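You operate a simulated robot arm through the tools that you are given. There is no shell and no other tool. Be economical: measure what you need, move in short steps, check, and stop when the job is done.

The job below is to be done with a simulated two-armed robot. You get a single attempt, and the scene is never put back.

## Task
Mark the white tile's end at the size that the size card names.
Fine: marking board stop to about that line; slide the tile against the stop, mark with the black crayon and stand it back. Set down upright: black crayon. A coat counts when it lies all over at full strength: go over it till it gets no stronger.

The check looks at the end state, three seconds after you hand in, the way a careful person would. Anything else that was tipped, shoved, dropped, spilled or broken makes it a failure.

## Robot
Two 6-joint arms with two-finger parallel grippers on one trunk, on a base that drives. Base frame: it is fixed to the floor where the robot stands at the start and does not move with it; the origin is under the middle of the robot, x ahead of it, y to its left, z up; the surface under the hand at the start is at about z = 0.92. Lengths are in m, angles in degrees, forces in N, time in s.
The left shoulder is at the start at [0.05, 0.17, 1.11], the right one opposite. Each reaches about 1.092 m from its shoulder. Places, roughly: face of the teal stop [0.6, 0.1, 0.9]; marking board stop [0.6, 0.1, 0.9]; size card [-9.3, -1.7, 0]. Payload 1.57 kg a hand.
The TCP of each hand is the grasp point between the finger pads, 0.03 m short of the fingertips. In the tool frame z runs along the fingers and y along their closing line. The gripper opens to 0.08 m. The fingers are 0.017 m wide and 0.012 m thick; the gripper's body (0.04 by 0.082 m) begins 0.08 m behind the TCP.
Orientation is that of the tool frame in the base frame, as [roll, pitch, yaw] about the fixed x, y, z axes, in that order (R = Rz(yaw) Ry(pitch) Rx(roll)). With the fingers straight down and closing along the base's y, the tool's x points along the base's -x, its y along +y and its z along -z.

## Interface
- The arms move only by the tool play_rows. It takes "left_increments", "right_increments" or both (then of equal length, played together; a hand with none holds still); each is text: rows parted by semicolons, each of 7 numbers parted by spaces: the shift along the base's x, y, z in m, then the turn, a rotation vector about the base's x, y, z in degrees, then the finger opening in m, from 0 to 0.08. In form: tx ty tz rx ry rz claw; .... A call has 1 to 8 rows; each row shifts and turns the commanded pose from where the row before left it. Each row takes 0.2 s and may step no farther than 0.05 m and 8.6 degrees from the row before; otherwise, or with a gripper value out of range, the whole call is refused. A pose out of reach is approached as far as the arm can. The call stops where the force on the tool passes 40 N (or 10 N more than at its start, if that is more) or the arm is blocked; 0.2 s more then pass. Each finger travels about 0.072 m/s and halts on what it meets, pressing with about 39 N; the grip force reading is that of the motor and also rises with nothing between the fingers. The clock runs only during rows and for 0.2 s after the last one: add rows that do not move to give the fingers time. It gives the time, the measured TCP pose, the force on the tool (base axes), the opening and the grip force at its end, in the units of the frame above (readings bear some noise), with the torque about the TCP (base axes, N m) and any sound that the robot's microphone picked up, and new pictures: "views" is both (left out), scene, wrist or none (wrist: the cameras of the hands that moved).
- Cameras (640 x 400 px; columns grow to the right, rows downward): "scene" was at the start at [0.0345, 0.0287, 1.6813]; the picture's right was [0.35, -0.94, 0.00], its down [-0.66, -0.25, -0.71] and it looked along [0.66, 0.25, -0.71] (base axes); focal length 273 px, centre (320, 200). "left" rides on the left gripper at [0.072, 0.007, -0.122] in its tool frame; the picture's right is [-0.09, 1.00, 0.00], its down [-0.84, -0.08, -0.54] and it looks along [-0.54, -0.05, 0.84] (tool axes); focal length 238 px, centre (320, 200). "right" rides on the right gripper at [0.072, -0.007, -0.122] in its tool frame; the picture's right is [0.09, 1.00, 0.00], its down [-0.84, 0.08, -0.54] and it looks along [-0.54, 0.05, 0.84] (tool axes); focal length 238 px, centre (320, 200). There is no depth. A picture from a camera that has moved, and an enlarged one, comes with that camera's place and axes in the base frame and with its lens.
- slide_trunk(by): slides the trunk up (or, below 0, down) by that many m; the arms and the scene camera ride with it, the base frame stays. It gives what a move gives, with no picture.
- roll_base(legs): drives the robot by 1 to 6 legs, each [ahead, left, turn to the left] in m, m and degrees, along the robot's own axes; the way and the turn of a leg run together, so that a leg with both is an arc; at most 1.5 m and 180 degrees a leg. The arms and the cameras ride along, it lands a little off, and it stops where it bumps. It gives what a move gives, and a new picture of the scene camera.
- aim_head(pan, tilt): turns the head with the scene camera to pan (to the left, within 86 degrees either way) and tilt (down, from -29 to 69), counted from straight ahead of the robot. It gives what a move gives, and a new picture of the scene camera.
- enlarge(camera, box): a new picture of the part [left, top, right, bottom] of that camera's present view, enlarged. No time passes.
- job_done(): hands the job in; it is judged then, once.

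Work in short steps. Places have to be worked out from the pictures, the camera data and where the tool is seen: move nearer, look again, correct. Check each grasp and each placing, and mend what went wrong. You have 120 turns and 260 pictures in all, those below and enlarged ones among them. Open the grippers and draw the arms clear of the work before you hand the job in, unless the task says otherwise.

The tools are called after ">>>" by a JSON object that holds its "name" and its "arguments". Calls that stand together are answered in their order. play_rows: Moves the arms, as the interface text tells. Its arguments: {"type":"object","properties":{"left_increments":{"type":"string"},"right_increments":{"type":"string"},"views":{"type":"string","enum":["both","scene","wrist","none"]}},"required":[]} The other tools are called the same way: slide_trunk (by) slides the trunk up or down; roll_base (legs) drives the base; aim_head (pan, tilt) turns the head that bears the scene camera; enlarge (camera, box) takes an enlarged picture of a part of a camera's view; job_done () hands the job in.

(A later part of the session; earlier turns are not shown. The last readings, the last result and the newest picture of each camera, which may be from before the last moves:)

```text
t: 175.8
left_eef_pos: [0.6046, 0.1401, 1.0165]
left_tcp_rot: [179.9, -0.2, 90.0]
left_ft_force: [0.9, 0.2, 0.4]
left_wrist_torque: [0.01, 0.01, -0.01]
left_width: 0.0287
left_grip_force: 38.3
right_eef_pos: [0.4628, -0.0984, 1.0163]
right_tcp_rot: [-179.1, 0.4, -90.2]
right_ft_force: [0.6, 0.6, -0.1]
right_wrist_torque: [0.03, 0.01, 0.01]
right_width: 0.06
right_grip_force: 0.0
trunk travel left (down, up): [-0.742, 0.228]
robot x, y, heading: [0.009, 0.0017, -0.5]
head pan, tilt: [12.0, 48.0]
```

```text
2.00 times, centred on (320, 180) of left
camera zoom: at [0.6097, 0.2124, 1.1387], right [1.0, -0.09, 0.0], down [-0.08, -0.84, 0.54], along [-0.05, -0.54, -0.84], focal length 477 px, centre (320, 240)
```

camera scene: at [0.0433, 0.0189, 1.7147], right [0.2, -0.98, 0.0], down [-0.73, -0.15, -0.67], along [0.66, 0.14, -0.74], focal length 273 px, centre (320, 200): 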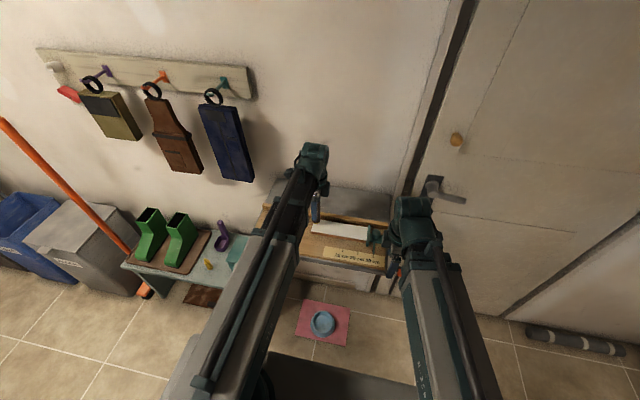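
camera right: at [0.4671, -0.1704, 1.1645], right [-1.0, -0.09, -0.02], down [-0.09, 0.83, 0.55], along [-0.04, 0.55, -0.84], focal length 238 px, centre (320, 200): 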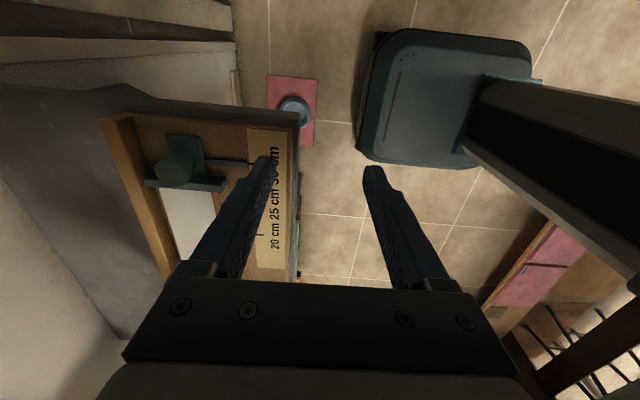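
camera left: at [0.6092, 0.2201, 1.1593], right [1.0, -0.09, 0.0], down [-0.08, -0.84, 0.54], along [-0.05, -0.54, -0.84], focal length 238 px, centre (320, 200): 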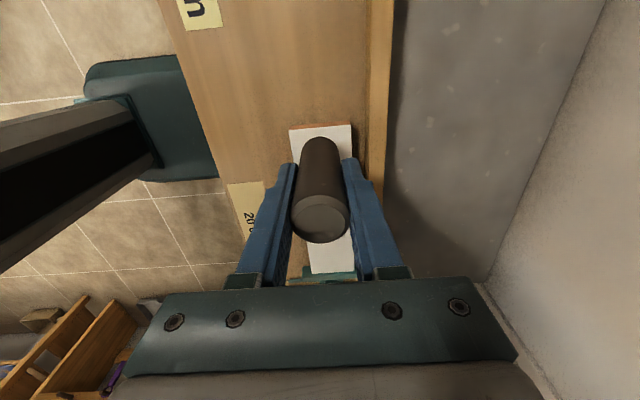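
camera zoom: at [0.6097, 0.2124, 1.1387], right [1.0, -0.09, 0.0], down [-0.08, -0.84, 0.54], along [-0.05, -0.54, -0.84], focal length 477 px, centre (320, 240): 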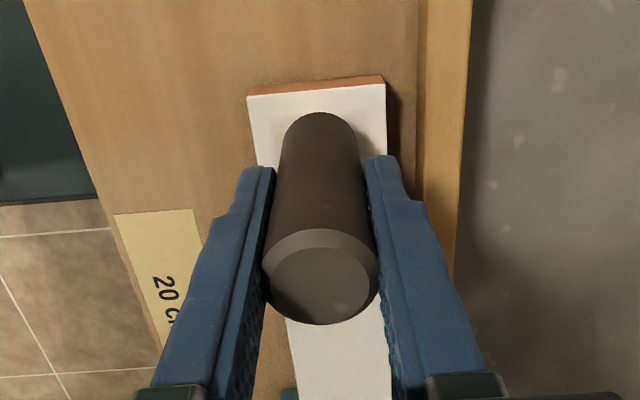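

I raise and move aside to inspect the tile's end.

>>> {"name": "slide_trunk", "arguments": {"by": 0.02}}

>>> {"name": "play_rows", "arguments": {"left_increments": "0 0.035 0 0 0 0 0.015; 0 0.035 0 0 0 0 0.015; 0 0 0 0 0 0 0.015", "views": "none"}}

>>> {"name": "enlarge", "arguments": {"camera": "scene", "box": [305, 205, 385, 250]}}

```text
t: 176.5
left_eef_pos: [0.6039, 0.1406, 1.0364]
left_tcp_rot: [180.0, -0.1, 89.9]
left_ft_force: [-0.5, -0.7, -1.8]
left_wrist_torque: [0.03, 0.01, -0.01]
left_width: 0.0284
left_grip_force: 38.1
right_eef_pos: [0.4635, -0.098, 1.0369]
right_tcp_rot: [-179.1, 0.5, -90.1]
right_ft_force: [0.3, -0.5, -1.1]
right_wrist_torque: [-0.01, -0.02, -0.01]
right_width: 0.0601
right_grip_force: 0.1
trunk travel left (down, up): [-0.762, 0.208]
robot x, y, heading: [0.0093, 0.0024, -0.4]
head pan, tilt: [12.0, 48.0]
```

```text
t: 177.3
left_eef_pos: [0.6032, 0.2119, 1.0373]
left_tcp_rot: [-180.0, -0.1, 90.0]
left_ft_force: [-0.6, -0.2, -1.1]
left_wrist_torque: [0.01, -0.04, 0.0]
left_width: 0.0286
left_grip_force: 39.1
right_eef_pos: [0.4629, -0.0971, 1.0367]
right_tcp_rot: [-179.1, 0.4, -90.1]
right_ft_force: [0.1, -0.5, -0.2]
right_wrist_torque: [0.0, 0.0, 0.02]
right_width: 0.0602
right_grip_force: 0.0
trunk travel left (down, up): [-0.762, 0.208]
robot x, y, heading: [0.0084, 0.0041, -0.2]
head pan, tilt: [12.0, 48.0]
```

```text
8.00 times, centred on (345, 228) of scene
camera zoom: at [0.0434, 0.0187, 1.7142], right [0.2, -0.98, 0.0], down [-0.73, -0.15, -0.67], along [0.66, 0.14, -0.74], focal length 2186 px, centre (120, -20)
```

zoom: 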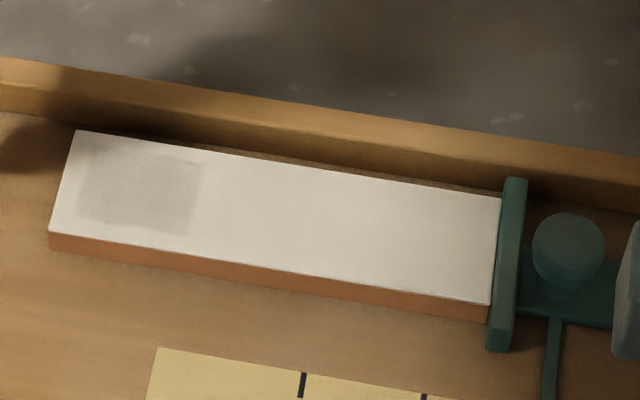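

Strokes do mark: a faint grey patch appeared at the free end. Now I'll coat that end fully with a serpentine, several times.

>>> {"name": "play_rows", "arguments": {"left_increments": "0 -0.04 0 0 0 0 0.015; -0.016 -0.021 0 0 0 0 0.015; 0 0 0 0 0 0 0.015", "views": "none"}}

>>> {"name": "slide_trunk", "arguments": {"by": -0.021}}

>>> {"name": "play_rows", "arguments": {"left_increments": "0.016 0 0 0 0 0 0.015; 0.016 0 0 0 0 0 0.015; 0 -0.009 0 0 0 0 0.015; -0.016 0 0 0 0 0 0.015; -0.016 0 0 0 0 0 0.015; 0 -0.009 0 0 0 0 0.015; 0.016 0 0 0 0 0 0.015; 0.016 0 0 0 0 0 0.015", "views": "none"}}

>>> {"name": "enlarge", "arguments": {"camera": "scene", "box": [295, 200, 385, 250]}}

```text
t: 178.1
left_eef_pos: [0.5886, 0.1499, 1.0369]
left_tcp_rot: [179.9, -0.1, 90.1]
left_ft_force: [-0.1, -0.6, -0.7]
left_wrist_torque: [-0.01, -0.03, -0.01]
left_width: 0.0286
left_grip_force: 38.2
right_eef_pos: [0.463, -0.0977, 1.0368]
right_tcp_rot: [-179.1, 0.5, -90.1]
right_ft_force: [0.1, -0.6, 0.0]
right_wrist_torque: [-0.01, 0.0, -0.01]
right_width: 0.06
right_grip_force: 0.0
trunk travel left (down, up): [-0.762, 0.208]
robot x, y, heading: [0.0061, 0.0037, -0.5]
head pan, tilt: [12.0, 48.0]
```

```text
t: 178.8
left_eef_pos: [0.5863, 0.1489, 1.0155]
left_tcp_rot: [179.9, -0.2, 90.0]
left_ft_force: [3.6, 0.4, 21.1]
left_wrist_torque: [-0.06, 0.13, -0.03]
left_width: 0.0283
left_grip_force: 38.2
right_eef_pos: [0.4616, -0.0979, 1.0159]
right_tcp_rot: [-179.0, 0.5, -90.1]
right_ft_force: [0.1, -0.5, 0.0]
right_wrist_torque: [0.0, 0.02, -0.02]
right_width: 0.06
right_grip_force: 0.0
trunk travel left (down, up): [-0.741, 0.229]
robot x, y, heading: [0.0097, 0.0001, -0.3]
head pan, tilt: [12.0, 48.0]
```

```text
t: 180.6
left_eef_pos: [0.62, 0.132, 1.0154]
left_tcp_rot: [179.9, -0.1, 90.0]
left_ft_force: [1.0, -0.7, -0.3]
left_wrist_torque: [0.05, 0.03, -0.04]
left_width: 0.0283
left_grip_force: 38.4
right_eef_pos: [0.4632, -0.0978, 1.0157]
right_tcp_rot: [-179.1, 0.4, -90.1]
right_ft_force: [0.3, -0.7, -0.7]
right_wrist_torque: [0.01, 0.01, 0.01]
right_width: 0.0599
right_grip_force: 0.0
trunk travel left (down, up): [-0.741, 0.229]
robot x, y, heading: [0.0096, 0.0031, -0.2]
head pan, tilt: [12.0, 48.0]
```

```text
7.11 times, centred on (340, 225) of scene
camera zoom: at [0.0435, 0.0189, 1.6932], right [0.2, -0.98, 0.0], down [-0.73, -0.15, -0.67], along [0.66, 0.14, -0.74], focal length 1943 px, centre (178, 22)
```

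zoom: 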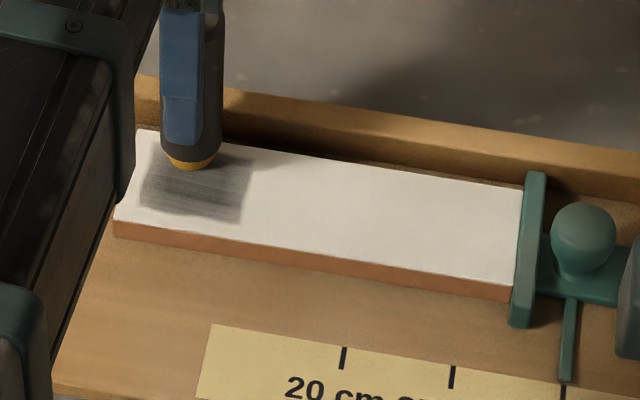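

The mark fills a set rectangle at this end (y≈0.103–0.149), darkening with each pass, so this is the right end. I continue with the inner rows, pressing 1 mm more.

>>> {"name": "slide_trunk", "arguments": {"by": -0.001}}

>>> {"name": "play_rows", "arguments": {"left_increments": "0 -0.01 0 0 0 0 0.015; -0.016 0 0 0 0 0 0.015; -0.016 0 0 0 0 0 0.015; 0 -0.01 0 0 0 0 0.015; 0.016 0 0 0 0 0 0.015; 0.016 0 0 0 0 0 0.015; 0 -0.006 0 0 0 0 0.015; -0.016 0 0 0 0 0 0.015", "views": "none"}}

>>> {"name": "slide_trunk", "arguments": {"by": -0.001}}

>>> {"name": "play_rows", "arguments": {"left_increments": "-0.016 0 0 0 0 0 0.015; 0 0.012 0 0 0 0 0.015; 0.016 0 0 0 0 0 0.015; 0.016 0 0 0 0 0 0.015; 0 0.012 0 0 0 0 0.015; -0.016 0 0 0 0 0 0.015; -0.016 0 0 0 0 0 0.015; 0 0.01 0 0 0 0 0.015", "views": "none"}}

>>> {"name": "enlarge", "arguments": {"camera": "scene", "box": [295, 200, 385, 250]}}

```text
t: 181.1
left_eef_pos: [0.6207, 0.132, 1.0149]
left_tcp_rot: [179.9, -0.1, 90.0]
left_ft_force: [0.9, 2.0, 5.7]
left_wrist_torque: [0.03, -0.25, 0.04]
left_width: 0.028
left_grip_force: 38.1
right_eef_pos: [0.4625, -0.0976, 1.0136]
right_tcp_rot: [-179.0, 0.4, -90.1]
right_ft_force: [-0.6, 0.2, -0.2]
right_wrist_torque: [-0.02, 0.01, 0.04]
right_width: 0.0599
right_grip_force: 0.1
trunk travel left (down, up): [-0.74, 0.23]
robot x, y, heading: [0.0084, 0.0021, -0.5]
head pan, tilt: [12.0, 48.0]
```

```text
t: 182.9
left_eef_pos: [0.603, 0.1063, 1.0148]
left_tcp_rot: [-180.0, -0.1, 89.9]
left_ft_force: [0.1, 0.1, 0.2]
left_wrist_torque: [0.0, -0.02, -0.03]
left_width: 0.0278
left_grip_force: 38.5
right_eef_pos: [0.463, -0.0981, 1.0154]
right_tcp_rot: [-179.0, 0.4, -90.1]
right_ft_force: [0.3, -0.7, 0.1]
right_wrist_torque: [-0.02, 0.0, 0.02]
right_width: 0.0599
right_grip_force: 0.0
trunk travel left (down, up): [-0.74, 0.23]
robot x, y, heading: [0.0063, 0.0041, -0.0]
head pan, tilt: [12.0, 48.0]
```

```text
t: 183.4
left_eef_pos: [0.6041, 0.1058, 1.0138]
left_tcp_rot: [180.0, -0.1, 90.1]
left_ft_force: [0.1, 0.7, 6.6]
left_wrist_torque: [-0.04, -0.04, -0.05]
left_width: 0.0274
left_grip_force: 37.8
right_eef_pos: [0.462, -0.0974, 1.013]
right_tcp_rot: [-179.0, 0.5, -90.1]
right_ft_force: [-0.9, 0.2, 0.6]
right_wrist_torque: [0.02, -0.03, 0.02]
right_width: 0.0599
right_grip_force: 0.0
trunk travel left (down, up): [-0.739, 0.231]
robot x, y, heading: [0.0096, 0.0003, -0.1]
head pan, tilt: [12.0, 48.0]
```

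```text
t: 185.2
left_eef_pos: [0.588, 0.1392, 1.0139]
left_tcp_rot: [-179.9, -0.1, 90.0]
left_ft_force: [-1.1, -1.0, 2.6]
left_wrist_torque: [-0.04, 0.05, -0.01]
left_width: 0.027
left_grip_force: 38.2
right_eef_pos: [0.4621, -0.0981, 1.0135]
right_tcp_rot: [-179.0, 0.4, -90.1]
right_ft_force: [0.7, 0.6, 0.7]
right_wrist_torque: [0.0, 0.0, 0.0]
right_width: 0.0597
right_grip_force: 0.1
trunk travel left (down, up): [-0.739, 0.231]
robot x, y, heading: [0.0074, 0.0055, -0.1]
head pan, tilt: [12.0, 48.0]
```

```text
7.11 times, centred on (340, 225) of scene
camera zoom: at [0.043, 0.0188, 1.6912], right [0.2, -0.98, 0.0], down [-0.73, -0.15, -0.67], along [0.66, 0.14, -0.74], focal length 1943 px, centre (178, 22)
```

zoom: 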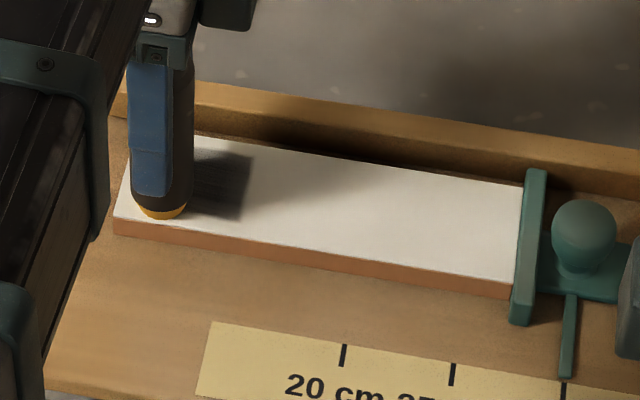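

Much darker now. Another full pass back and forth.

>>> {"name": "play_rows", "arguments": {"left_increments": "0 0.006 0 0 0 0 0.015; 0.016 0 0 0 0 0 0.015; 0.016 0 0 0 0 0 0.015; 0 -0.008 0 0 0 0 0.015; -0.016 0 0 0 0 0 0.015; -0.016 0 0 0 0 0 0.015; 0 -0.008 0 0 0 0 0.015; 0.016 0 0 0 0 0 0.015", "views": "none"}}

>>> {"name": "slide_trunk", "arguments": {"by": -0.001}}

>>> {"name": "play_rows", "arguments": {"left_increments": "0.016 0 0 0 0 0 0.015; 0 -0.008 0 0 0 0 0.015; -0.016 0 0 0 0 0 0.015; -0.016 0 0 0 0 0 0.015; 0 -0.008 0 0 0 0 0.015; 0.016 0 0 0 0 0 0.015; 0.016 0 0 0 0 0 0.015; 0 -0.007 0 0 0 0 0.015", "views": "none"}}

>>> {"name": "play_rows", "arguments": {"left_increments": "-0.016 0 0 0 0 0 0.015; -0.016 0 0 0 0 0 0.015; 0 0.01 0 0 0 0 0.015; 0.016 0 0 0 0 0 0.015; 0.016 0 0 0 0 0 0.015; 0 0.01 0 0 0 0 0.015; -0.016 0 0 0 0 0 0.015; -0.016 0 0 0 0 0 0.015", "views": "none"}}

>>> {"name": "enlarge", "arguments": {"camera": "left", "box": [220, 80, 420, 290]}}

```text
t: 187.0
left_eef_pos: [0.6026, 0.1296, 1.0137]
left_tcp_rot: [180.0, 0.0, 90.0]
left_ft_force: [-0.3, -0.4, 2.5]
left_wrist_torque: [0.0, 0.03, -0.01]
left_width: 0.0268
left_grip_force: 37.8
right_eef_pos: [0.4631, -0.098, 1.0132]
right_tcp_rot: [-179.0, 0.4, -90.1]
right_ft_force: [-0.4, 0.6, 0.2]
right_wrist_torque: [-0.03, 0.02, 0.0]
right_width: 0.0598
right_grip_force: 0.1
trunk travel left (down, up): [-0.739, 0.231]
robot x, y, heading: [0.0115, 0.0005, -0.1]
head pan, tilt: [12.0, 48.0]
```

```text
t: 187.5
left_eef_pos: [0.603, 0.1285, 1.013]
left_tcp_rot: [179.9, -0.2, 89.9]
left_ft_force: [3.2, -0.5, 22.4]
left_wrist_torque: [-0.01, -0.24, -0.02]
left_width: 0.0269
left_grip_force: 38.1
right_eef_pos: [0.4611, -0.0988, 1.0124]
right_tcp_rot: [-179.0, 0.4, -90.1]
right_ft_force: [-0.9, -0.8, -0.9]
right_wrist_torque: [-0.01, 0.02, 0.01]
right_width: 0.0601
right_grip_force: 0.0
trunk travel left (down, up): [-0.738, 0.232]
robot x, y, heading: [0.0036, 0.0013, -0.1]
head pan, tilt: [12.0, 48.0]
```

```text
t: 189.3
left_eef_pos: [0.6189, 0.1092, 1.0124]
left_tcp_rot: [179.9, -0.2, 90.0]
left_ft_force: [-0.7, 8.1, 19.3]
left_wrist_torque: [0.43, 0.0, -0.02]
left_width: 0.0269
left_grip_force: 38.1
right_eef_pos: [0.4609, -0.0974, 1.0145]
right_tcp_rot: [-179.0, 0.4, -90.1]
right_ft_force: [-0.5, -0.9, 0.4]
right_wrist_torque: [0.01, -0.01, -0.02]
right_width: 0.06
right_grip_force: 0.0
trunk travel left (down, up): [-0.738, 0.232]
robot x, y, heading: [0.0045, 0.0035, -0.2]
head pan, tilt: [12.0, 48.0]
```

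```text
t: 191.1
left_eef_pos: [0.5877, 0.1276, 1.012]
left_tcp_rot: [179.9, -0.2, 90.1]
left_ft_force: [5.9, 0.5, 20.9]
left_wrist_torque: [0.03, -0.38, 0.0]
left_width: 0.0271
left_grip_force: 37.7
right_eef_pos: [0.4627, -0.0964, 1.0132]
right_tcp_rot: [-179.0, 0.4, -90.0]
right_ft_force: [0.4, -0.6, -0.1]
right_wrist_torque: [0.0, -0.02, -0.02]
right_width: 0.06
right_grip_force: 0.2
trunk travel left (down, up): [-0.738, 0.232]
robot x, y, heading: [0.0046, 0.0047, -0.5]
head pan, tilt: [12.0, 48.0]
```

```text
1.90 times, centred on (320, 185) of left
camera zoom: at [0.5934, 0.1987, 1.1353], right [1.0, -0.09, 0.0], down [-0.08, -0.84, 0.54], along [-0.05, -0.54, -0.84], focal length 454 px, centre (320, 229)
```

zoom: 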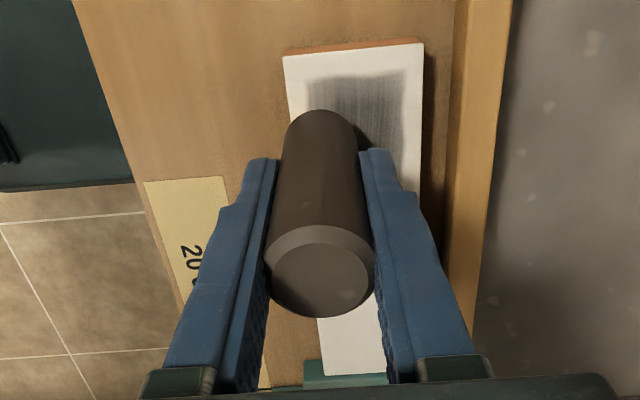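

Good steady pressure now. The outer part is lighter, so I run this pass on out to y≈0.15.

>>> {"name": "play_rows", "arguments": {"left_increments": "0 0.008 0 0 0 0 0.015; 0.016 0 0 0 0 0 0.015; 0.016 0 0 0 0 0 0.015; 0 0.007 0 0 0 0 0.015; -0.016 0 0 0 0 0 0.015; -0.016 0 0 0 0 0 0.015; 0 0.007 0 0 0 0 0.015; 0.016 0 0 0 0 0 0.015", "views": "none"}}

>>> {"name": "play_rows", "arguments": {"left_increments": "0.016 0 0 0 0 0 0.015; 0 -0.005 0 0 0 0 0.015; -0.016 0 0 0 0 0 0.015; -0.016 0 0 0 0 0 0.015; 0 -0.008 0 0 0 0 0.015; 0.016 0 0 0 0 0 0.015; 0.016 0 0 0 0 0 0.015; 0 -0.008 0 0 0 0 0.015", "views": "none"}}

>>> {"name": "enlarge", "arguments": {"camera": "left", "box": [220, 80, 420, 290]}}

>>> {"name": "enlarge", "arguments": {"camera": "scene", "box": [295, 200, 385, 250]}}

```text
t: 192.9
left_eef_pos: [0.6021, 0.1499, 1.0131]
left_tcp_rot: [-180.0, -0.2, 89.9]
left_ft_force: [-3.1, -0.6, 11.0]
left_wrist_torque: [-0.04, 0.19, -0.01]
left_width: 0.0269
left_grip_force: 37.5
right_eef_pos: [0.4618, -0.0981, 1.0123]
right_tcp_rot: [-179.1, 0.4, -90.0]
right_ft_force: [-0.4, -0.1, 0.5]
right_wrist_torque: [0.0, 0.01, 0.02]
right_width: 0.0598
right_grip_force: 0.1
trunk travel left (down, up): [-0.738, 0.232]
robot x, y, heading: [0.0068, 0.0015, -0.4]
head pan, tilt: [12.0, 48.0]
```

```text
t: 194.7
left_eef_pos: [0.6192, 0.1287, 1.013]
left_tcp_rot: [179.8, -0.3, 90.0]
left_ft_force: [1.5, 3.6, 11.3]
left_wrist_torque: [0.22, -0.05, -0.02]
left_width: 0.0268
left_grip_force: 37.8
right_eef_pos: [0.4626, -0.0985, 1.0127]
right_tcp_rot: [-178.9, 0.4, -90.0]
right_ft_force: [0.0, -0.2, 0.6]
right_wrist_torque: [-0.04, -0.05, 0.02]
right_width: 0.06
right_grip_force: 0.0
trunk travel left (down, up): [-0.738, 0.232]
robot x, y, heading: [0.0056, 0.0049, -0.2]
head pan, tilt: [12.0, 48.0]
```

```text
1.90 times, centred on (320, 185) of left
camera zoom: at [0.6259, 0.1996, 1.1352], right [1.0, -0.09, 0.0], down [-0.08, -0.84, 0.54], along [-0.05, -0.54, -0.84], focal length 454 px, centre (320, 229)
```

zoom: 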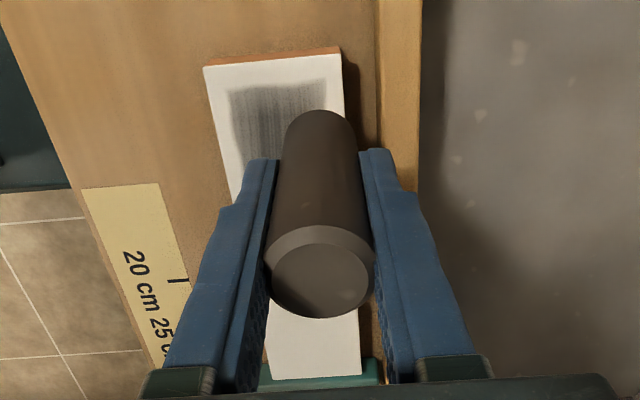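

```text
7.11 times, centred on (340, 225) of scene
camera zoom: at [0.0423, 0.0191, 1.6903], right [0.2, -0.98, 0.0], down [-0.73, -0.15, -0.67], along [0.66, 0.14, -0.74], focal length 1943 px, centre (178, 22)
```

zoom: 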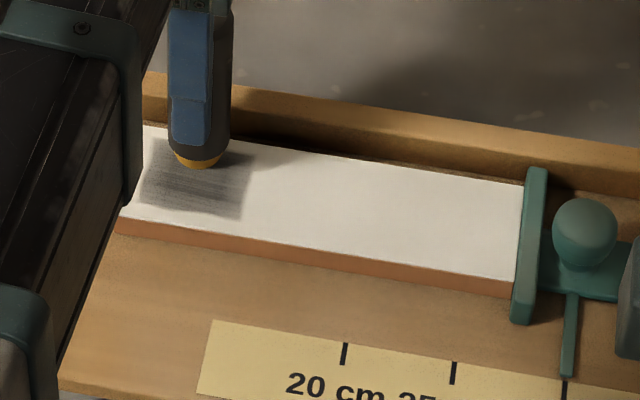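

It gets darker each pass but isn't saturated yet. I run two more dense full passes.

>>> {"name": "play_rows", "arguments": {"left_increments": "0.002 0.021 0 0 0 0 0.015; -0.018 0 0 0 0 0 0.015; -0.018 0 0 0 0 0 0.015; 0 -0.006 0 0 0 0 0.015; 0.018 0 0 0 0 0 0.015; 0.018 0 0 0 0 0 0.015; 0 -0.006 0 0 0 0 0.015; -0.018 0 0 0 0 0 0.015", "views": "none"}}

>>> {"name": "play_rows", "arguments": {"left_increments": "-0.018 0 0 0 0 0 0.015; 0 -0.006 0 0 0 0 0.015; 0.018 0 0 0 0 0 0.015; 0.018 0 0 0 0 0 0.015; 0 -0.006 0 0 0 0 0.015; -0.018 0 0 0 0 0 0.015; -0.018 0 0 0 0 0 0.015; 0 -0.006 0 0 0 0 0.015", "views": "none"}}

>>> {"name": "play_rows", "arguments": {"left_increments": "0.018 0 0 0 0 0 0.015; 0.018 0 0 0 0 0 0.015; 0 -0.006 0 0 0 0 0.015; -0.018 0 0 0 0 0 0.015; -0.018 0 0 0 0 0 0.015; 0 -0.006 0 0 0 0 0.015; 0.018 0 0 0 0 0 0.015; 0.018 0 0 0 0 0 0.015", "views": "none"}}

>>> {"name": "play_rows", "arguments": {"left_increments": "0 -0.004 0 0 0 0 0.015; -0.018 0 0 0 0 0 0.015; -0.018 0 0 0 0 0 0.015; 0 0.006 0 0 0 0 0.015; 0.018 0 0 0 0 0 0.015; 0.018 0 0 0 0 0 0.015; 0 0.006 0 0 0 0 0.015; -0.018 0 0 0 0 0 0.015", "views": "none"}}

>>> {"name": "play_rows", "arguments": {"left_increments": "-0.018 0 0 0 0 0 0.015; 0 0.006 0 0 0 0 0.015; 0.018 0 0 0 0 0 0.015; 0.018 0 0 0 0 0 0.015; 0 0.006 0 0 0 0 0.015; -0.018 0 0 0 0 0 0.015; -0.018 0 0 0 0 0 0.015; 0 0.006 0 0 0 0 0.015", "views": "none"}}

>>> {"name": "play_rows", "arguments": {"left_increments": "0.018 0 0 0 0 0 0.015; 0.018 0 0 0 0 0 0.015; 0 0.006 0 0 0 0 0.015; -0.018 0 0 0 0 0 0.015; -0.018 0 0 0 0 0 0.015; 0 0.008 0 0 0 0 0.015; 0.018 0 0 0 0 0 0.015; 0.018 0 0 0 0 0 0.015", "views": "none"}}

>>> {"name": "enlarge", "arguments": {"camera": "scene", "box": [295, 200, 385, 250]}}

```text
t: 196.5
left_eef_pos: [0.6043, 0.1365, 1.0138]
left_tcp_rot: [180.0, -0.1, 90.0]
left_ft_force: [1.4, -0.2, 12.8]
left_wrist_torque: [-0.06, -0.09, 0.01]
left_width: 0.0268
left_grip_force: 37.8
right_eef_pos: [0.4628, -0.0979, 1.0137]
right_tcp_rot: [-179.1, 0.4, -90.0]
right_ft_force: [-0.1, 0.0, -1.2]
right_wrist_torque: [0.01, 0.04, 0.01]
right_width: 0.0598
right_grip_force: 0.2
trunk travel left (down, up): [-0.738, 0.232]
robot x, y, heading: [0.0092, 0.0026, -0.4]
head pan, tilt: [12.0, 48.0]
```

```text
t: 198.3
left_eef_pos: [0.5844, 0.119, 1.0133]
left_tcp_rot: [180.0, -0.2, 90.0]
left_ft_force: [-1.9, 2.8, 8.9]
left_wrist_torque: [0.21, 0.01, -0.03]
left_width: 0.0265
left_grip_force: 37.4
right_eef_pos: [0.4633, -0.0985, 1.0126]
right_tcp_rot: [-179.0, 0.4, -90.0]
right_ft_force: [-0.5, -0.8, 0.5]
right_wrist_torque: [-0.04, 0.02, 0.0]
right_width: 0.06
right_grip_force: 0.1
trunk travel left (down, up): [-0.738, 0.232]
robot x, y, heading: [0.0082, 0.0008, -0.3]
head pan, tilt: [12.0, 48.0]
```

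```text
t: 200.1
left_eef_pos: [0.6225, 0.1058, 1.0127]
left_tcp_rot: [179.9, 0.0, 90.0]
left_ft_force: [-1.2, -0.4, 4.8]
left_wrist_torque: [-0.06, 0.12, 0.03]
left_width: 0.0271
left_grip_force: 38.1
right_eef_pos: [0.463, -0.0985, 1.0132]
right_tcp_rot: [-179.0, 0.4, -90.1]
right_ft_force: [-0.3, -1.1, -0.5]
right_wrist_torque: [0.0, 0.02, -0.02]
right_width: 0.06
right_grip_force: 0.1
trunk travel left (down, up): [-0.738, 0.232]
robot x, y, heading: [0.0081, 0.0054, -0.2]
head pan, tilt: [12.0, 48.0]
```

```text
t: 201.9
left_eef_pos: [0.6037, 0.1151, 1.0126]
left_tcp_rot: [-180.0, -0.2, 90.0]
left_ft_force: [0.4, 0.5, 8.1]
left_wrist_torque: [0.03, -0.02, 0.0]
left_width: 0.0271
left_grip_force: 37.9
right_eef_pos: [0.4627, -0.0975, 1.012]
right_tcp_rot: [-179.0, 0.4, -90.1]
right_ft_force: [0.1, 1.1, -0.1]
right_wrist_torque: [0.0, -0.01, 0.03]
right_width: 0.0599
right_grip_force: 0.2
trunk travel left (down, up): [-0.738, 0.232]
robot x, y, heading: [0.0079, 0.0037, -0.2]
head pan, tilt: [12.0, 48.0]
```

```text
t: 203.7
left_eef_pos: [0.5854, 0.1323, 1.0137]
left_tcp_rot: [179.9, -0.1, 89.9]
left_ft_force: [0.2, -1.9, 4.0]
left_wrist_torque: [-0.15, 0.02, 0.0]
left_width: 0.027
left_grip_force: 37.6
right_eef_pos: [0.4631, -0.099, 1.0124]
right_tcp_rot: [-179.0, 0.5, -90.1]
right_ft_force: [-0.2, 0.7, -0.1]
right_wrist_torque: [0.0, -0.05, 0.02]
right_width: 0.06
right_grip_force: 0.1
trunk travel left (down, up): [-0.738, 0.232]
robot x, y, heading: [0.0065, 0.0011, -0.2]
head pan, tilt: [12.0, 48.0]
```

```text
t: 205.5
left_eef_pos: [0.6224, 0.1475, 1.0124]
left_tcp_rot: [-180.0, -0.2, 90.0]
left_ft_force: [-0.9, -0.3, 2.5]
left_wrist_torque: [-0.01, 0.02, 0.01]
left_width: 0.027
left_grip_force: 37.3
right_eef_pos: [0.4636, -0.0981, 1.0132]
right_tcp_rot: [-178.9, 0.4, -90.2]
right_ft_force: [0.4, 0.2, 0.5]
right_wrist_torque: [0.01, 0.0, -0.05]
right_width: 0.0601
right_grip_force: 0.2
trunk travel left (down, up): [-0.738, 0.232]
robot x, y, heading: [0.0029, 0.0055, -0.6]
head pan, tilt: [12.0, 48.0]
```

```text
7.11 times, centred on (340, 225) of scene
camera zoom: at [0.0428, 0.0188, 1.6902], right [0.2, -0.98, 0.0], down [-0.73, -0.15, -0.67], along [0.66, 0.14, -0.74], focal length 1943 px, centre (178, 22)
```

zoom: 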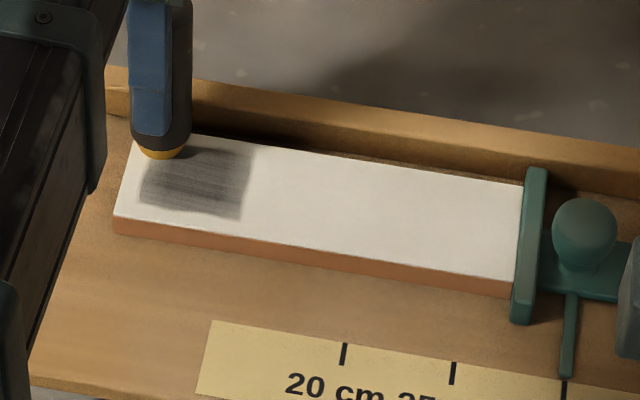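

Still deepening. I press 1 mm more and repeat the two dense passes.

>>> {"name": "slide_trunk", "arguments": {"by": -0.001}}

>>> {"name": "play_rows", "arguments": {"left_increments": "0 0.003 0 0 0 0 0.015; -0.018 0 0 0 0 0 0.015; -0.018 0 0 0 0 0 0.015; 0 -0.006 0 0 0 0 0.015; 0.018 0 0 0 0 0 0.015; 0.018 0 0 0 0 0 0.015; 0 -0.006 0 0 0 0 0.015; -0.018 0 0 0 0 0 0.015", "views": "none"}}

>>> {"name": "play_rows", "arguments": {"left_increments": "-0.018 0 0 0 0 0 0.015; 0 -0.006 0 0 0 0 0.015; 0.018 0 0 0 0 0 0.015; 0.018 0 0 0 0 0 0.015; 0 -0.006 0 0 0 0 0.015; -0.018 0 0 0 0 0 0.015; -0.018 0 0 0 0 0 0.015; 0 -0.006 0 0 0 0 0.015", "views": "none"}}

>>> {"name": "play_rows", "arguments": {"left_increments": "0.018 0 0 0 0 0 0.015; 0.018 0 0 0 0 0 0.015; 0 -0.006 0 0 0 0 0.015; -0.018 0 0 0 0 0 0.015; -0.018 0 0 0 0 0 0.015; 0 -0.008 0 0 0 0 0.015; 0.018 0 0 0 0 0 0.015; 0.018 0 0 0 0 0 0.015", "views": "none"}}

>>> {"name": "play_rows", "arguments": {"left_increments": "0 -0.004 0 0 0 0 0.015; -0.018 0 0 0 0 0 0.015; -0.018 0 0 0 0 0 0.015; 0 0.006 0 0 0 0 0.015; 0.018 0 0 0 0 0 0.015; 0.018 0 0 0 0 0 0.015; 0 0.006 0 0 0 0 0.015; -0.018 0 0 0 0 0 0.015", "views": "none"}}

>>> {"name": "play_rows", "arguments": {"left_increments": "-0.018 0 0 0 0 0 0.015; 0 0.006 0 0 0 0 0.015; 0.018 0 0 0 0 0 0.015; 0.018 0 0 0 0 0 0.015; 0 0.006 0 0 0 0 0.015; -0.018 0 0 0 0 0 0.015; -0.018 0 0 0 0 0 0.015; 0 0.006 0 0 0 0 0.015", "views": "none"}}

>>> {"name": "play_rows", "arguments": {"left_increments": "0.018 0 0 0 0 0 0.015; 0.018 0 0 0 0 0 0.015; 0 0.006 0 0 0 0 0.015; -0.018 0 0 0 0 0 0.015; -0.018 0 0 0 0 0 0.015; 0 0.008 0 0 0 0 0.015; 0.018 0 0 0 0 0 0.015; 0.018 0 0 0 0 0 0.015", "views": "none"}}

>>> {"name": "enlarge", "arguments": {"camera": "scene", "box": [295, 200, 385, 250]}}

```text
t: 206.0
left_eef_pos: [0.6213, 0.1478, 1.0129]
left_tcp_rot: [180.0, -0.2, 90.1]
left_ft_force: [3.7, 0.3, 21.9]
left_wrist_torque: [0.04, -0.24, 0.03]
left_width: 0.0273
left_grip_force: 37.8
right_eef_pos: [0.4613, -0.0986, 1.0137]
right_tcp_rot: [-179.0, 0.4, -90.1]
right_ft_force: [-0.5, 0.2, -1.3]
right_wrist_torque: [0.02, -0.03, -0.01]
right_width: 0.0601
right_grip_force: 0.1
trunk travel left (down, up): [-0.737, 0.233]
robot x, y, heading: [0.0085, 0.0039, -0.2]
head pan, tilt: [12.0, 48.0]
```

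```text
t: 207.8
left_eef_pos: [0.6036, 0.1368, 1.011]
left_tcp_rot: [179.8, -0.1, 90.0]
left_ft_force: [7.4, -1.3, 24.4]
left_wrist_torque: [-0.08, -0.42, 0.01]
left_width: 0.0267
left_grip_force: 37.7
right_eef_pos: [0.4615, -0.0978, 1.0131]
right_tcp_rot: [-179.0, 0.4, -90.1]
right_ft_force: [-1.0, 0.8, -1.0]
right_wrist_torque: [0.04, -0.01, 0.03]
right_width: 0.0601
right_grip_force: 0.1
trunk travel left (down, up): [-0.737, 0.233]
robot x, y, heading: [0.0074, 0.0045, -0.2]
head pan, tilt: [12.0, 48.0]
```

```text
t: 209.6
left_eef_pos: [0.5843, 0.1215, 1.0121]
left_tcp_rot: [-180.0, -0.2, 90.1]
left_ft_force: [1.6, 6.5, 18.5]
left_wrist_torque: [0.41, -0.06, 0.03]
left_width: 0.0272
left_grip_force: 36.9
right_eef_pos: [0.4618, -0.0978, 1.0122]
right_tcp_rot: [-179.0, 0.5, -90.0]
right_ft_force: [-0.2, -0.1, 0.0]
right_wrist_torque: [-0.01, 0.0, -0.01]
right_width: 0.0599
right_grip_force: 0.1
trunk travel left (down, up): [-0.737, 0.233]
robot x, y, heading: [0.0082, 0.002, -0.4]
head pan, tilt: [12.0, 48.0]
```

```text
t: 211.4
left_eef_pos: [0.6196, 0.1063, 1.0117]
left_tcp_rot: [180.0, -0.1, 90.0]
left_ft_force: [-3.5, -0.9, 10.4]
left_wrist_torque: [-0.07, 0.19, 0.01]
left_width: 0.0272
left_grip_force: 37.9
right_eef_pos: [0.4622, -0.0975, 1.0125]
right_tcp_rot: [-178.9, 0.4, -90.2]
right_ft_force: [0.0, -0.4, -0.6]
right_wrist_torque: [0.02, 0.0, 0.0]
right_width: 0.0599
right_grip_force: 0.0
trunk travel left (down, up): [-0.737, 0.233]
robot x, y, heading: [0.0088, 0.0014, -0.2]
head pan, tilt: [12.0, 48.0]
```

```text
t: 213.2
left_eef_pos: [0.6044, 0.114, 1.0122]
left_tcp_rot: [-179.9, -0.2, 90.1]
left_ft_force: [1.6, 1.6, 13.7]
left_wrist_torque: [0.01, -0.13, -0.01]
left_width: 0.0269
left_grip_force: 37.5
right_eef_pos: [0.462, -0.0969, 1.011]
right_tcp_rot: [-179.0, 0.4, -90.1]
right_ft_force: [0.6, 0.2, 0.0]
right_wrist_torque: [-0.02, -0.01, -0.01]
right_width: 0.0599
right_grip_force: 0.1
trunk travel left (down, up): [-0.737, 0.233]
robot x, y, heading: [0.0082, -0.0, -0.2]
head pan, tilt: [12.0, 48.0]
```

```text
t: 215.0
left_eef_pos: [0.5848, 0.1309, 1.0115]
left_tcp_rot: [-180.0, -0.1, 90.0]
left_ft_force: [-1.6, -3.5, 8.8]
left_wrist_torque: [-0.19, 0.02, 0.0]
left_width: 0.0269
left_grip_force: 37.6
right_eef_pos: [0.462, -0.0976, 1.012]
right_tcp_rot: [-178.9, 0.4, -90.0]
right_ft_force: [0.3, 0.5, -0.1]
right_wrist_torque: [0.01, 0.01, 0.0]
right_width: 0.0599
right_grip_force: 0.0
trunk travel left (down, up): [-0.737, 0.233]
robot x, y, heading: [0.0091, 0.0017, -0.5]
head pan, tilt: [12.0, 48.0]
```

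```text
t: 216.8
left_eef_pos: [0.6211, 0.1452, 1.0116]
left_tcp_rot: [-180.0, -0.2, 90.0]
left_ft_force: [-1.2, 0.1, 5.2]
left_wrist_torque: [-0.04, 0.08, 0.02]
left_width: 0.0271
left_grip_force: 37.6
right_eef_pos: [0.4631, -0.0978, 1.0121]
right_tcp_rot: [-179.0, 0.4, -90.0]
right_ft_force: [-0.3, -0.6, -0.4]
right_wrist_torque: [-0.01, 0.0, -0.02]
right_width: 0.0601
right_grip_force: 0.0
trunk travel left (down, up): [-0.737, 0.233]
robot x, y, heading: [0.0081, 0.0018, -0.2]
head pan, tilt: [12.0, 48.0]
```

```text
7.11 times, centred on (340, 225) of scene
camera zoom: at [0.0425, 0.0188, 1.6892], right [0.2, -0.98, 0.0], down [-0.73, -0.15, -0.67], along [0.66, 0.14, -0.74], focal length 1943 px, centre (178, 22)
```

zoom: 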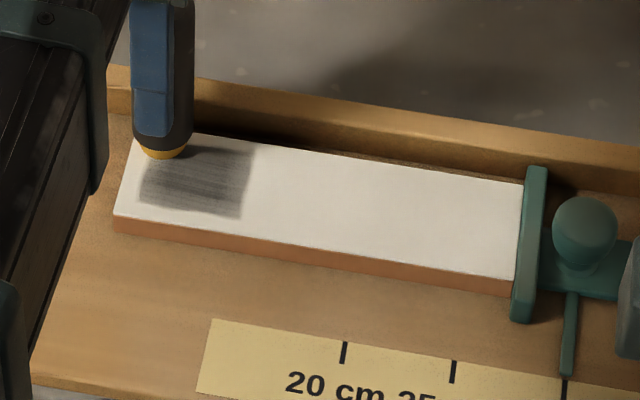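

Looks close to saturated in the middle, lighter at the borders. I lift off and inspect closely.

>>> {"name": "slide_trunk", "arguments": {"by": 0.025}}

>>> {"name": "play_rows", "arguments": {"left_increments": "-0.02 0.03 0 0 0 0 0.015; -0.03 0.03 0 0 0 0 0.015; -0.03 0.02 0 0 0 0 0.015; 0 0 0 0 0 0 0.015", "views": "none"}}

>>> {"name": "enlarge", "arguments": {"camera": "left", "box": [300, 100, 500, 270]}}

>>> {"name": "enlarge", "arguments": {"camera": "scene", "box": [305, 205, 355, 240]}}

```text
t: 217.5
left_eef_pos: [0.6218, 0.1461, 1.036]
left_tcp_rot: [-180.0, -0.2, 90.1]
left_ft_force: [-0.4, -0.2, -0.4]
left_wrist_torque: [0.0, 0.01, 0.02]
left_width: 0.0269
left_grip_force: 37.3
right_eef_pos: [0.4628, -0.098, 1.0363]
right_tcp_rot: [-179.1, 0.4, -90.1]
right_ft_force: [0.4, 0.4, 1.1]
right_wrist_torque: [0.01, 0.01, -0.01]
right_width: 0.0603
right_grip_force: 0.0
trunk travel left (down, up): [-0.762, 0.208]
robot x, y, heading: [0.0089, 0.001, -0.1]
head pan, tilt: [12.0, 48.0]
```

```text
t: 218.5
left_eef_pos: [0.5419, 0.2268, 1.0365]
left_tcp_rot: [-180.0, -0.2, 90.0]
left_ft_force: [-0.1, 0.5, 0.1]
left_wrist_torque: [0.03, -0.03, 0.0]
left_width: 0.0271
left_grip_force: 38.2
right_eef_pos: [0.462, -0.097, 1.0364]
right_tcp_rot: [-179.1, 0.4, -90.1]
right_ft_force: [0.1, 0.5, 0.4]
right_wrist_torque: [-0.01, 0.0, 0.0]
right_width: 0.0602
right_grip_force: 0.0
trunk travel left (down, up): [-0.762, 0.208]
robot x, y, heading: [0.0082, -0.0001, -0.4]
head pan, tilt: [12.0, 48.0]
```

```text
2.35 times, centred on (400, 185) of left
camera zoom: at [0.5479, 0.2978, 1.1587], right [1.0, -0.09, 0.0], down [-0.08, -0.84, 0.54], along [-0.05, -0.54, -0.84], focal length 561 px, centre (132, 235)
```

zoom: 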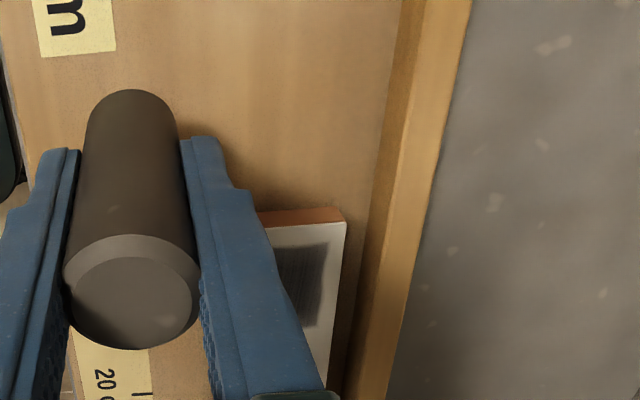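

```text
11.43 times, centred on (330, 222) of scene
camera zoom: at [0.0436, 0.0189, 1.7142], right [0.2, -0.98, 0.0], down [-0.73, -0.15, -0.67], along [0.66, 0.14, -0.74], focal length 3123 px, centre (206, -57)
```

zoom: 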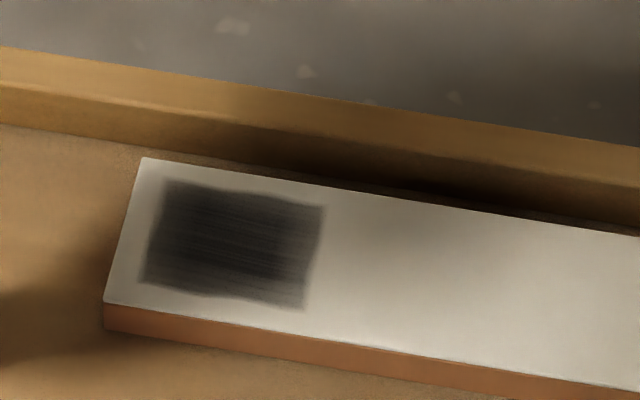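

The centre is black; the borders are softer. The field spans x 0.582–0.622, y 0.101–0.151, so I go over its perimeter several times.

>>> {"name": "play_rows", "arguments": {"left_increments": "0.02 -0.035 0 0 0 0 0.015; 0.018 -0.039 0 0 0 0 0.015; 0 0 0 0 0 0 0.015", "views": "none"}}

>>> {"name": "slide_trunk", "arguments": {"by": -0.026}}

>>> {"name": "play_rows", "arguments": {"left_increments": "0.022 0 0 0 0 0 0.015; 0.022 0 0 0 0 0 0.015; 0 -0.018 0 0 0 0 0.015; 0 -0.018 0 0 0 0 0.015; 0 -0.019 0 0 0 0 0.015; -0.022 0 0 0 0 0 0.015; -0.022 0 0 0 0 0 0.015; 0 0.019 0 0 0 0 0.015", "views": "none"}}

>>> {"name": "play_rows", "arguments": {"left_increments": "0 0.018 0 0 0 0 0.015; 0 0.018 0 0 0 0 0.015; 0.022 0 0 0 0 0 0.015; 0.022 0 0 0 0 0 0.015; 0 -0.018 0 0 0 0 0.015; 0 -0.018 0 0 0 0 0.015; 0 -0.019 0 0 0 0 0.015; -0.022 0 0 0 0 0 0.015", "views": "none"}}

>>> {"name": "play_rows", "arguments": {"left_increments": "-0.022 0 0 0 0 0 0.015; 0 0.019 0 0 0 0 0.015; 0 0.018 0 0 0 0 0.015; 0 0.018 0 0 0 0 0.015; 0.022 0 0 0 0 0 0.015; 0.022 0 0 0 0 0 0.015; 0 -0.018 0 0 0 0 0.015; 0 -0.018 0 0 0 0 0.015", "views": "none"}}

>>> {"name": "play_rows", "arguments": {"left_increments": "0 -0.019 0 0 0 0 0.015; -0.022 0 0 0 0 0 0.015; -0.022 0 0 0 0 0 0.015; 0 0.019 0 0 0 0 0.015; 0 0.018 0 0 0 0 0.015; 0 0.018 0 0 0 0 0.015; 0.022 0 0 0 0 0 0.015; 0.022 0 0 0 0 0 0.015", "views": "none"}}

>>> {"name": "play_rows", "arguments": {"left_increments": "0 -0.018 0 0 0 0 0.015; 0 -0.018 0 0 0 0 0.015; 0 -0.019 0 0 0 0 0.015; -0.022 0 0 0 0 0 0.015; -0.022 0 0 0 0 0 0.015; 0 0.019 0 0 0 0 0.015; 0 0.018 0 0 0 0 0.015; 0 0.018 0 0 0 0 0.015", "views": "none"}}

>>> {"name": "enlarge", "arguments": {"camera": "scene", "box": [305, 205, 355, 240]}}

```text
t: 219.3
left_eef_pos: [0.5798, 0.1516, 1.0369]
left_tcp_rot: [-180.0, 0.0, 90.0]
left_ft_force: [0.7, 0.4, -0.9]
left_wrist_torque: [-0.01, -0.01, 0.01]
left_width: 0.0268
left_grip_force: 37.9
right_eef_pos: [0.4631, -0.0974, 1.0376]
right_tcp_rot: [-179.0, 0.4, -90.1]
right_ft_force: [0.4, -0.5, -0.2]
right_wrist_torque: [0.0, 0.0, -0.03]
right_width: 0.0598
right_grip_force: 0.0
trunk travel left (down, up): [-0.762, 0.208]
robot x, y, heading: [0.0104, -0.0012, -0.2]
head pan, tilt: [12.0, 48.0]
```

```text
t: 220.0
left_eef_pos: [0.5798, 0.151, 1.0115]
left_tcp_rot: [-179.9, -0.1, 90.0]
left_ft_force: [1.8, -0.8, 13.4]
left_wrist_torque: [-0.04, -0.06, 0.01]
left_width: 0.0268
left_grip_force: 37.4
right_eef_pos: [0.4628, -0.0985, 1.0109]
right_tcp_rot: [-179.1, 0.5, -90.1]
right_ft_force: [-0.2, 0.3, -0.6]
right_wrist_torque: [0.0, 0.02, 0.0]
right_width: 0.0598
right_grip_force: 0.0
trunk travel left (down, up): [-0.736, 0.234]
robot x, y, heading: [0.0097, 0.006, -0.2]
head pan, tilt: [12.0, 48.0]
```

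```text
t: 221.8
left_eef_pos: [0.5777, 0.1147, 1.0109]
left_tcp_rot: [-180.0, -0.2, 89.9]
left_ft_force: [-1.7, -4.1, 13.5]
left_wrist_torque: [-0.28, 0.02, -0.01]
left_width: 0.027
left_grip_force: 37.8
right_eef_pos: [0.4622, -0.0982, 1.0108]
right_tcp_rot: [-179.0, 0.5, -90.1]
right_ft_force: [-0.7, -0.3, 0.2]
right_wrist_torque: [0.03, 0.0, 0.01]
right_width: 0.0604
right_grip_force: 0.0
trunk travel left (down, up): [-0.736, 0.234]
robot x, y, heading: [0.0061, 0.0039, -0.0]
head pan, tilt: [12.0, 48.0]
```

```text
t: 223.6
left_eef_pos: [0.6, 0.0966, 1.011]
left_tcp_rot: [-180.0, 0.0, 90.0]
left_ft_force: [2.2, 0.6, 16.4]
left_wrist_torque: [-0.01, -0.2, -0.01]
left_width: 0.0269
left_grip_force: 37.7
right_eef_pos: [0.4624, -0.0987, 1.0101]
right_tcp_rot: [-179.0, 0.4, -90.0]
right_ft_force: [0.0, 0.2, 0.5]
right_wrist_torque: [-0.01, 0.0, -0.02]
right_width: 0.0598
right_grip_force: 0.1
trunk travel left (down, up): [-0.736, 0.234]
robot x, y, heading: [0.0063, 0.0019, -0.2]
head pan, tilt: [12.0, 48.0]
```

```text
t: 225.4
left_eef_pos: [0.6244, 0.1164, 1.0108]
left_tcp_rot: [179.8, -0.1, 90.0]
left_ft_force: [0.9, 4.0, 13.6]
left_wrist_torque: [0.23, -0.06, 0.01]
left_width: 0.027
left_grip_force: 38.1
right_eef_pos: [0.462, -0.0976, 1.0102]
right_tcp_rot: [-179.0, 0.4, -90.0]
right_ft_force: [-0.8, 0.1, -0.2]
right_wrist_torque: [0.01, -0.02, 0.0]
right_width: 0.0598
right_grip_force: 0.0
trunk travel left (down, up): [-0.736, 0.234]
robot x, y, heading: [0.0071, 0.0009, -0.4]
head pan, tilt: [12.0, 48.0]
```

```text
t: 227.2
left_eef_pos: [0.6231, 0.1526, 1.0109]
left_tcp_rot: [-179.9, -0.2, 90.1]
left_ft_force: [-2.7, -0.6, 7.7]
left_wrist_torque: [0.0, 0.17, 0.01]
left_width: 0.0271
left_grip_force: 37.7
right_eef_pos: [0.4621, -0.0979, 1.0116]
right_tcp_rot: [-179.0, 0.4, -90.1]
right_ft_force: [0.9, 0.2, -1.2]
right_wrist_torque: [-0.02, 0.01, 0.0]
right_width: 0.0601
right_grip_force: 0.0
trunk travel left (down, up): [-0.736, 0.234]
robot x, y, heading: [0.0069, 0.0025, -0.1]
head pan, tilt: [12.0, 48.0]
```

```text
t: 229.0
left_eef_pos: [0.5798, 0.1515, 1.0115]
left_tcp_rot: [179.9, -0.1, 90.0]
left_ft_force: [-0.9, -4.8, 10.7]
left_wrist_torque: [-0.27, -0.01, -0.03]
left_width: 0.0266
left_grip_force: 37.4
right_eef_pos: [0.4626, -0.0984, 1.011]
right_tcp_rot: [-179.0, 0.3, -90.0]
right_ft_force: [0.1, -0.2, -1.1]
right_wrist_torque: [0.03, -0.02, -0.01]
right_width: 0.0602
right_grip_force: 0.1
trunk travel left (down, up): [-0.736, 0.234]
robot x, y, heading: [0.0068, 0.0004, -0.4]
head pan, tilt: [12.0, 48.0]
```

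```text
11.43 times, centred on (330, 222) of scene
camera zoom: at [0.0423, 0.0182, 1.6882], right [0.2, -0.98, 0.0], down [-0.73, -0.15, -0.67], along [0.66, 0.14, -0.74], focal length 3123 px, centre (206, -57)
```

zoom: 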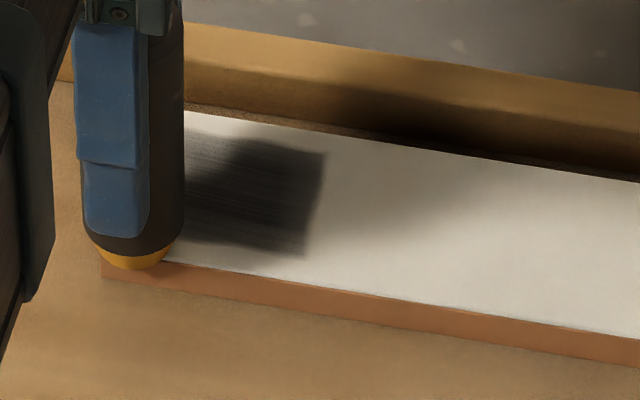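

Borders are filling. Now one more pass with strokes the other way, covering the whole field.

>>> {"name": "play_rows", "arguments": {"left_increments": "0 -0.0175 0 0 0 0 0.015; 0 -0.0175 0 0 0 0 0.015; 0 -0.0175 0 0 0 0 0.015; 0.0055 0 0 0 0 0 0.015; 0 0.0175 0 0 0 0 0.015; 0 0.0175 0 0 0 0 0.015; 0 0.0175 0 0 0 0 0.015; 0.0055 0 0 0 0 0 0.015", "views": "none"}}

>>> {"name": "play_rows", "arguments": {"left_increments": "0 -0.0175 0 0 0 0 0.015; 0 -0.0175 0 0 0 0 0.015; 0 -0.0175 0 0 0 0 0.015; 0.0055 0 0 0 0 0 0.015; 0 0.0175 0 0 0 0 0.015; 0 0.0175 0 0 0 0 0.015; 0 0.0175 0 0 0 0 0.015; 0.0055 0 0 0 0 0 0.015", "views": "none"}}

>>> {"name": "play_rows", "arguments": {"left_increments": "0 -0.0175 0 0 0 0 0.015; 0 -0.0175 0 0 0 0 0.015; 0 -0.0175 0 0 0 0 0.015; 0.0055 0 0 0 0 0 0.015; 0 0.0175 0 0 0 0 0.015; 0 0.0175 0 0 0 0 0.015; 0 0.0175 0 0 0 0 0.015; 0.0055 0 0 0 0 0 0.015", "views": "none"}}

>>> {"name": "play_rows", "arguments": {"left_increments": "0 -0.0175 0 0 0 0 0.015; 0 -0.0175 0 0 0 0 0.015; 0 -0.0175 0 0 0 0 0.015; 0.0055 0 0 0 0 0 0.015; 0 0.0175 0 0 0 0 0.015; 0 0.0175 0 0 0 0 0.015; 0 0.0175 0 0 0 0 0.015; 0 0 0 0 0 0 0.015", "views": "none"}}

>>> {"name": "slide_trunk", "arguments": {"by": 0.03}}

>>> {"name": "play_rows", "arguments": {"left_increments": "-0.02 0.03 0 0 0 0 0.015; -0.03 0.03 0 0 0 0 0.015; -0.03 0.02 0 0 0 0 0.015; 0 0.02 0 0 0 0 0.015", "views": "none"}}

>>> {"name": "enlarge", "arguments": {"camera": "scene", "box": [305, 205, 355, 240]}}

```text
t: 230.8
left_eef_pos: [0.5892, 0.1531, 1.0109]
left_tcp_rot: [-179.9, -0.2, 90.0]
left_ft_force: [-4.7, -0.6, 8.3]
left_wrist_torque: [-0.05, 0.19, 0.0]
left_width: 0.0268
left_grip_force: 37.4
right_eef_pos: [0.4622, -0.098, 1.0105]
right_tcp_rot: [-179.1, 0.4, -90.0]
right_ft_force: [0.1, 0.2, -0.7]
right_wrist_torque: [0.01, 0.02, -0.03]
right_width: 0.0597
right_grip_force: 0.0
trunk travel left (down, up): [-0.736, 0.234]
robot x, y, heading: [0.0077, 0.0056, -0.1]
head pan, tilt: [12.0, 48.0]
```

```text
t: 232.6
left_eef_pos: [0.6006, 0.1521, 1.011]
left_tcp_rot: [-180.0, -0.2, 89.9]
left_ft_force: [-3.0, -0.2, 9.5]
left_wrist_torque: [-0.03, 0.2, -0.03]
left_width: 0.0267
left_grip_force: 37.0
right_eef_pos: [0.461, -0.0979, 1.0113]
right_tcp_rot: [-179.0, 0.4, -90.0]
right_ft_force: [-0.6, -1.0, 0.7]
right_wrist_torque: [0.03, 0.02, 0.02]
right_width: 0.0597
right_grip_force: 0.0
trunk travel left (down, up): [-0.736, 0.234]
robot x, y, heading: [0.0059, 0.0034, -0.1]
head pan, tilt: [12.0, 48.0]
```

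```text
t: 234.4
left_eef_pos: [0.6116, 0.1522, 1.011]
left_tcp_rot: [-179.9, -0.3, 90.0]
left_ft_force: [-2.9, -0.5, 8.4]
left_wrist_torque: [-0.03, 0.21, 0.04]
left_width: 0.0271
left_grip_force: 37.1
right_eef_pos: [0.4623, -0.0977, 1.0112]
right_tcp_rot: [-179.0, 0.4, -90.0]
right_ft_force: [-0.3, -0.3, -1.1]
right_wrist_torque: [-0.01, 0.01, 0.0]
right_width: 0.0602
right_grip_force: 0.0
trunk travel left (down, up): [-0.736, 0.234]
robot x, y, heading: [0.0089, 0.0022, -0.1]
head pan, tilt: [12.0, 48.0]
```

```text
t: 236.2
left_eef_pos: [0.6172, 0.1514, 1.0111]
left_tcp_rot: [180.0, -0.1, 90.0]
left_ft_force: [0.1, -4.7, 10.4]
left_wrist_torque: [-0.28, 0.0, 0.01]
left_width: 0.027
left_grip_force: 37.4
right_eef_pos: [0.4612, -0.0988, 1.0102]
right_tcp_rot: [-179.0, 0.4, -90.1]
right_ft_force: [0.1, -0.1, -0.2]
right_wrist_torque: [-0.01, 0.02, -0.02]
right_width: 0.06
right_grip_force: 0.1
trunk travel left (down, up): [-0.736, 0.234]
robot x, y, heading: [0.0087, 0.0023, -0.3]
head pan, tilt: [12.0, 48.0]
```

```text
t: 237.0
left_eef_pos: [0.6193, 0.1526, 1.0403]
left_tcp_rot: [180.0, -0.2, 90.1]
left_ft_force: [-0.6, -0.6, -0.2]
left_wrist_torque: [0.01, -0.02, 0.01]
left_width: 0.027
left_grip_force: 37.4
right_eef_pos: [0.4627, -0.0981, 1.0414]
right_tcp_rot: [-179.2, 0.5, -90.1]
right_ft_force: [-0.5, 0.7, -0.3]
right_wrist_torque: [-0.01, 0.01, 0.01]
right_width: 0.06
right_grip_force: 0.1
trunk travel left (down, up): [-0.766, 0.204]
robot x, y, heading: [0.0112, -0.0001, -0.2]
head pan, tilt: [12.0, 48.0]
```

```text
t: 238.0
left_eef_pos: [0.5374, 0.2515, 1.0399]
left_tcp_rot: [-180.0, -0.1, 89.9]
left_ft_force: [-0.1, -1.2, -0.5]
left_wrist_torque: [0.01, -0.02, 0.03]
left_width: 0.0267
left_grip_force: 37.0
right_eef_pos: [0.463, -0.0978, 1.0403]
right_tcp_rot: [-179.1, 0.3, -90.1]
right_ft_force: [-0.1, -0.1, -0.6]
right_wrist_torque: [-0.01, -0.01, 0.0]
right_width: 0.0602
right_grip_force: 0.1
trunk travel left (down, up): [-0.766, 0.204]
robot x, y, heading: [0.0096, 0.0028, -0.3]
head pan, tilt: [12.0, 48.0]
```

```text
11.43 times, centred on (330, 222) of scene
camera zoom: at [0.0436, 0.0192, 1.7182], right [0.2, -0.98, 0.0], down [-0.73, -0.15, -0.67], along [0.66, 0.14, -0.74], focal length 3123 px, centre (206, -57)
```

zoom: 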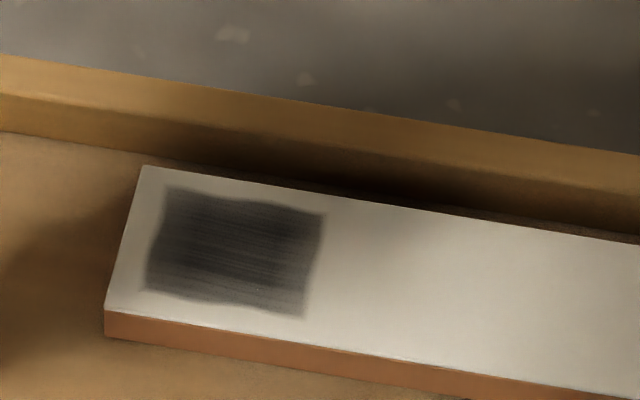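

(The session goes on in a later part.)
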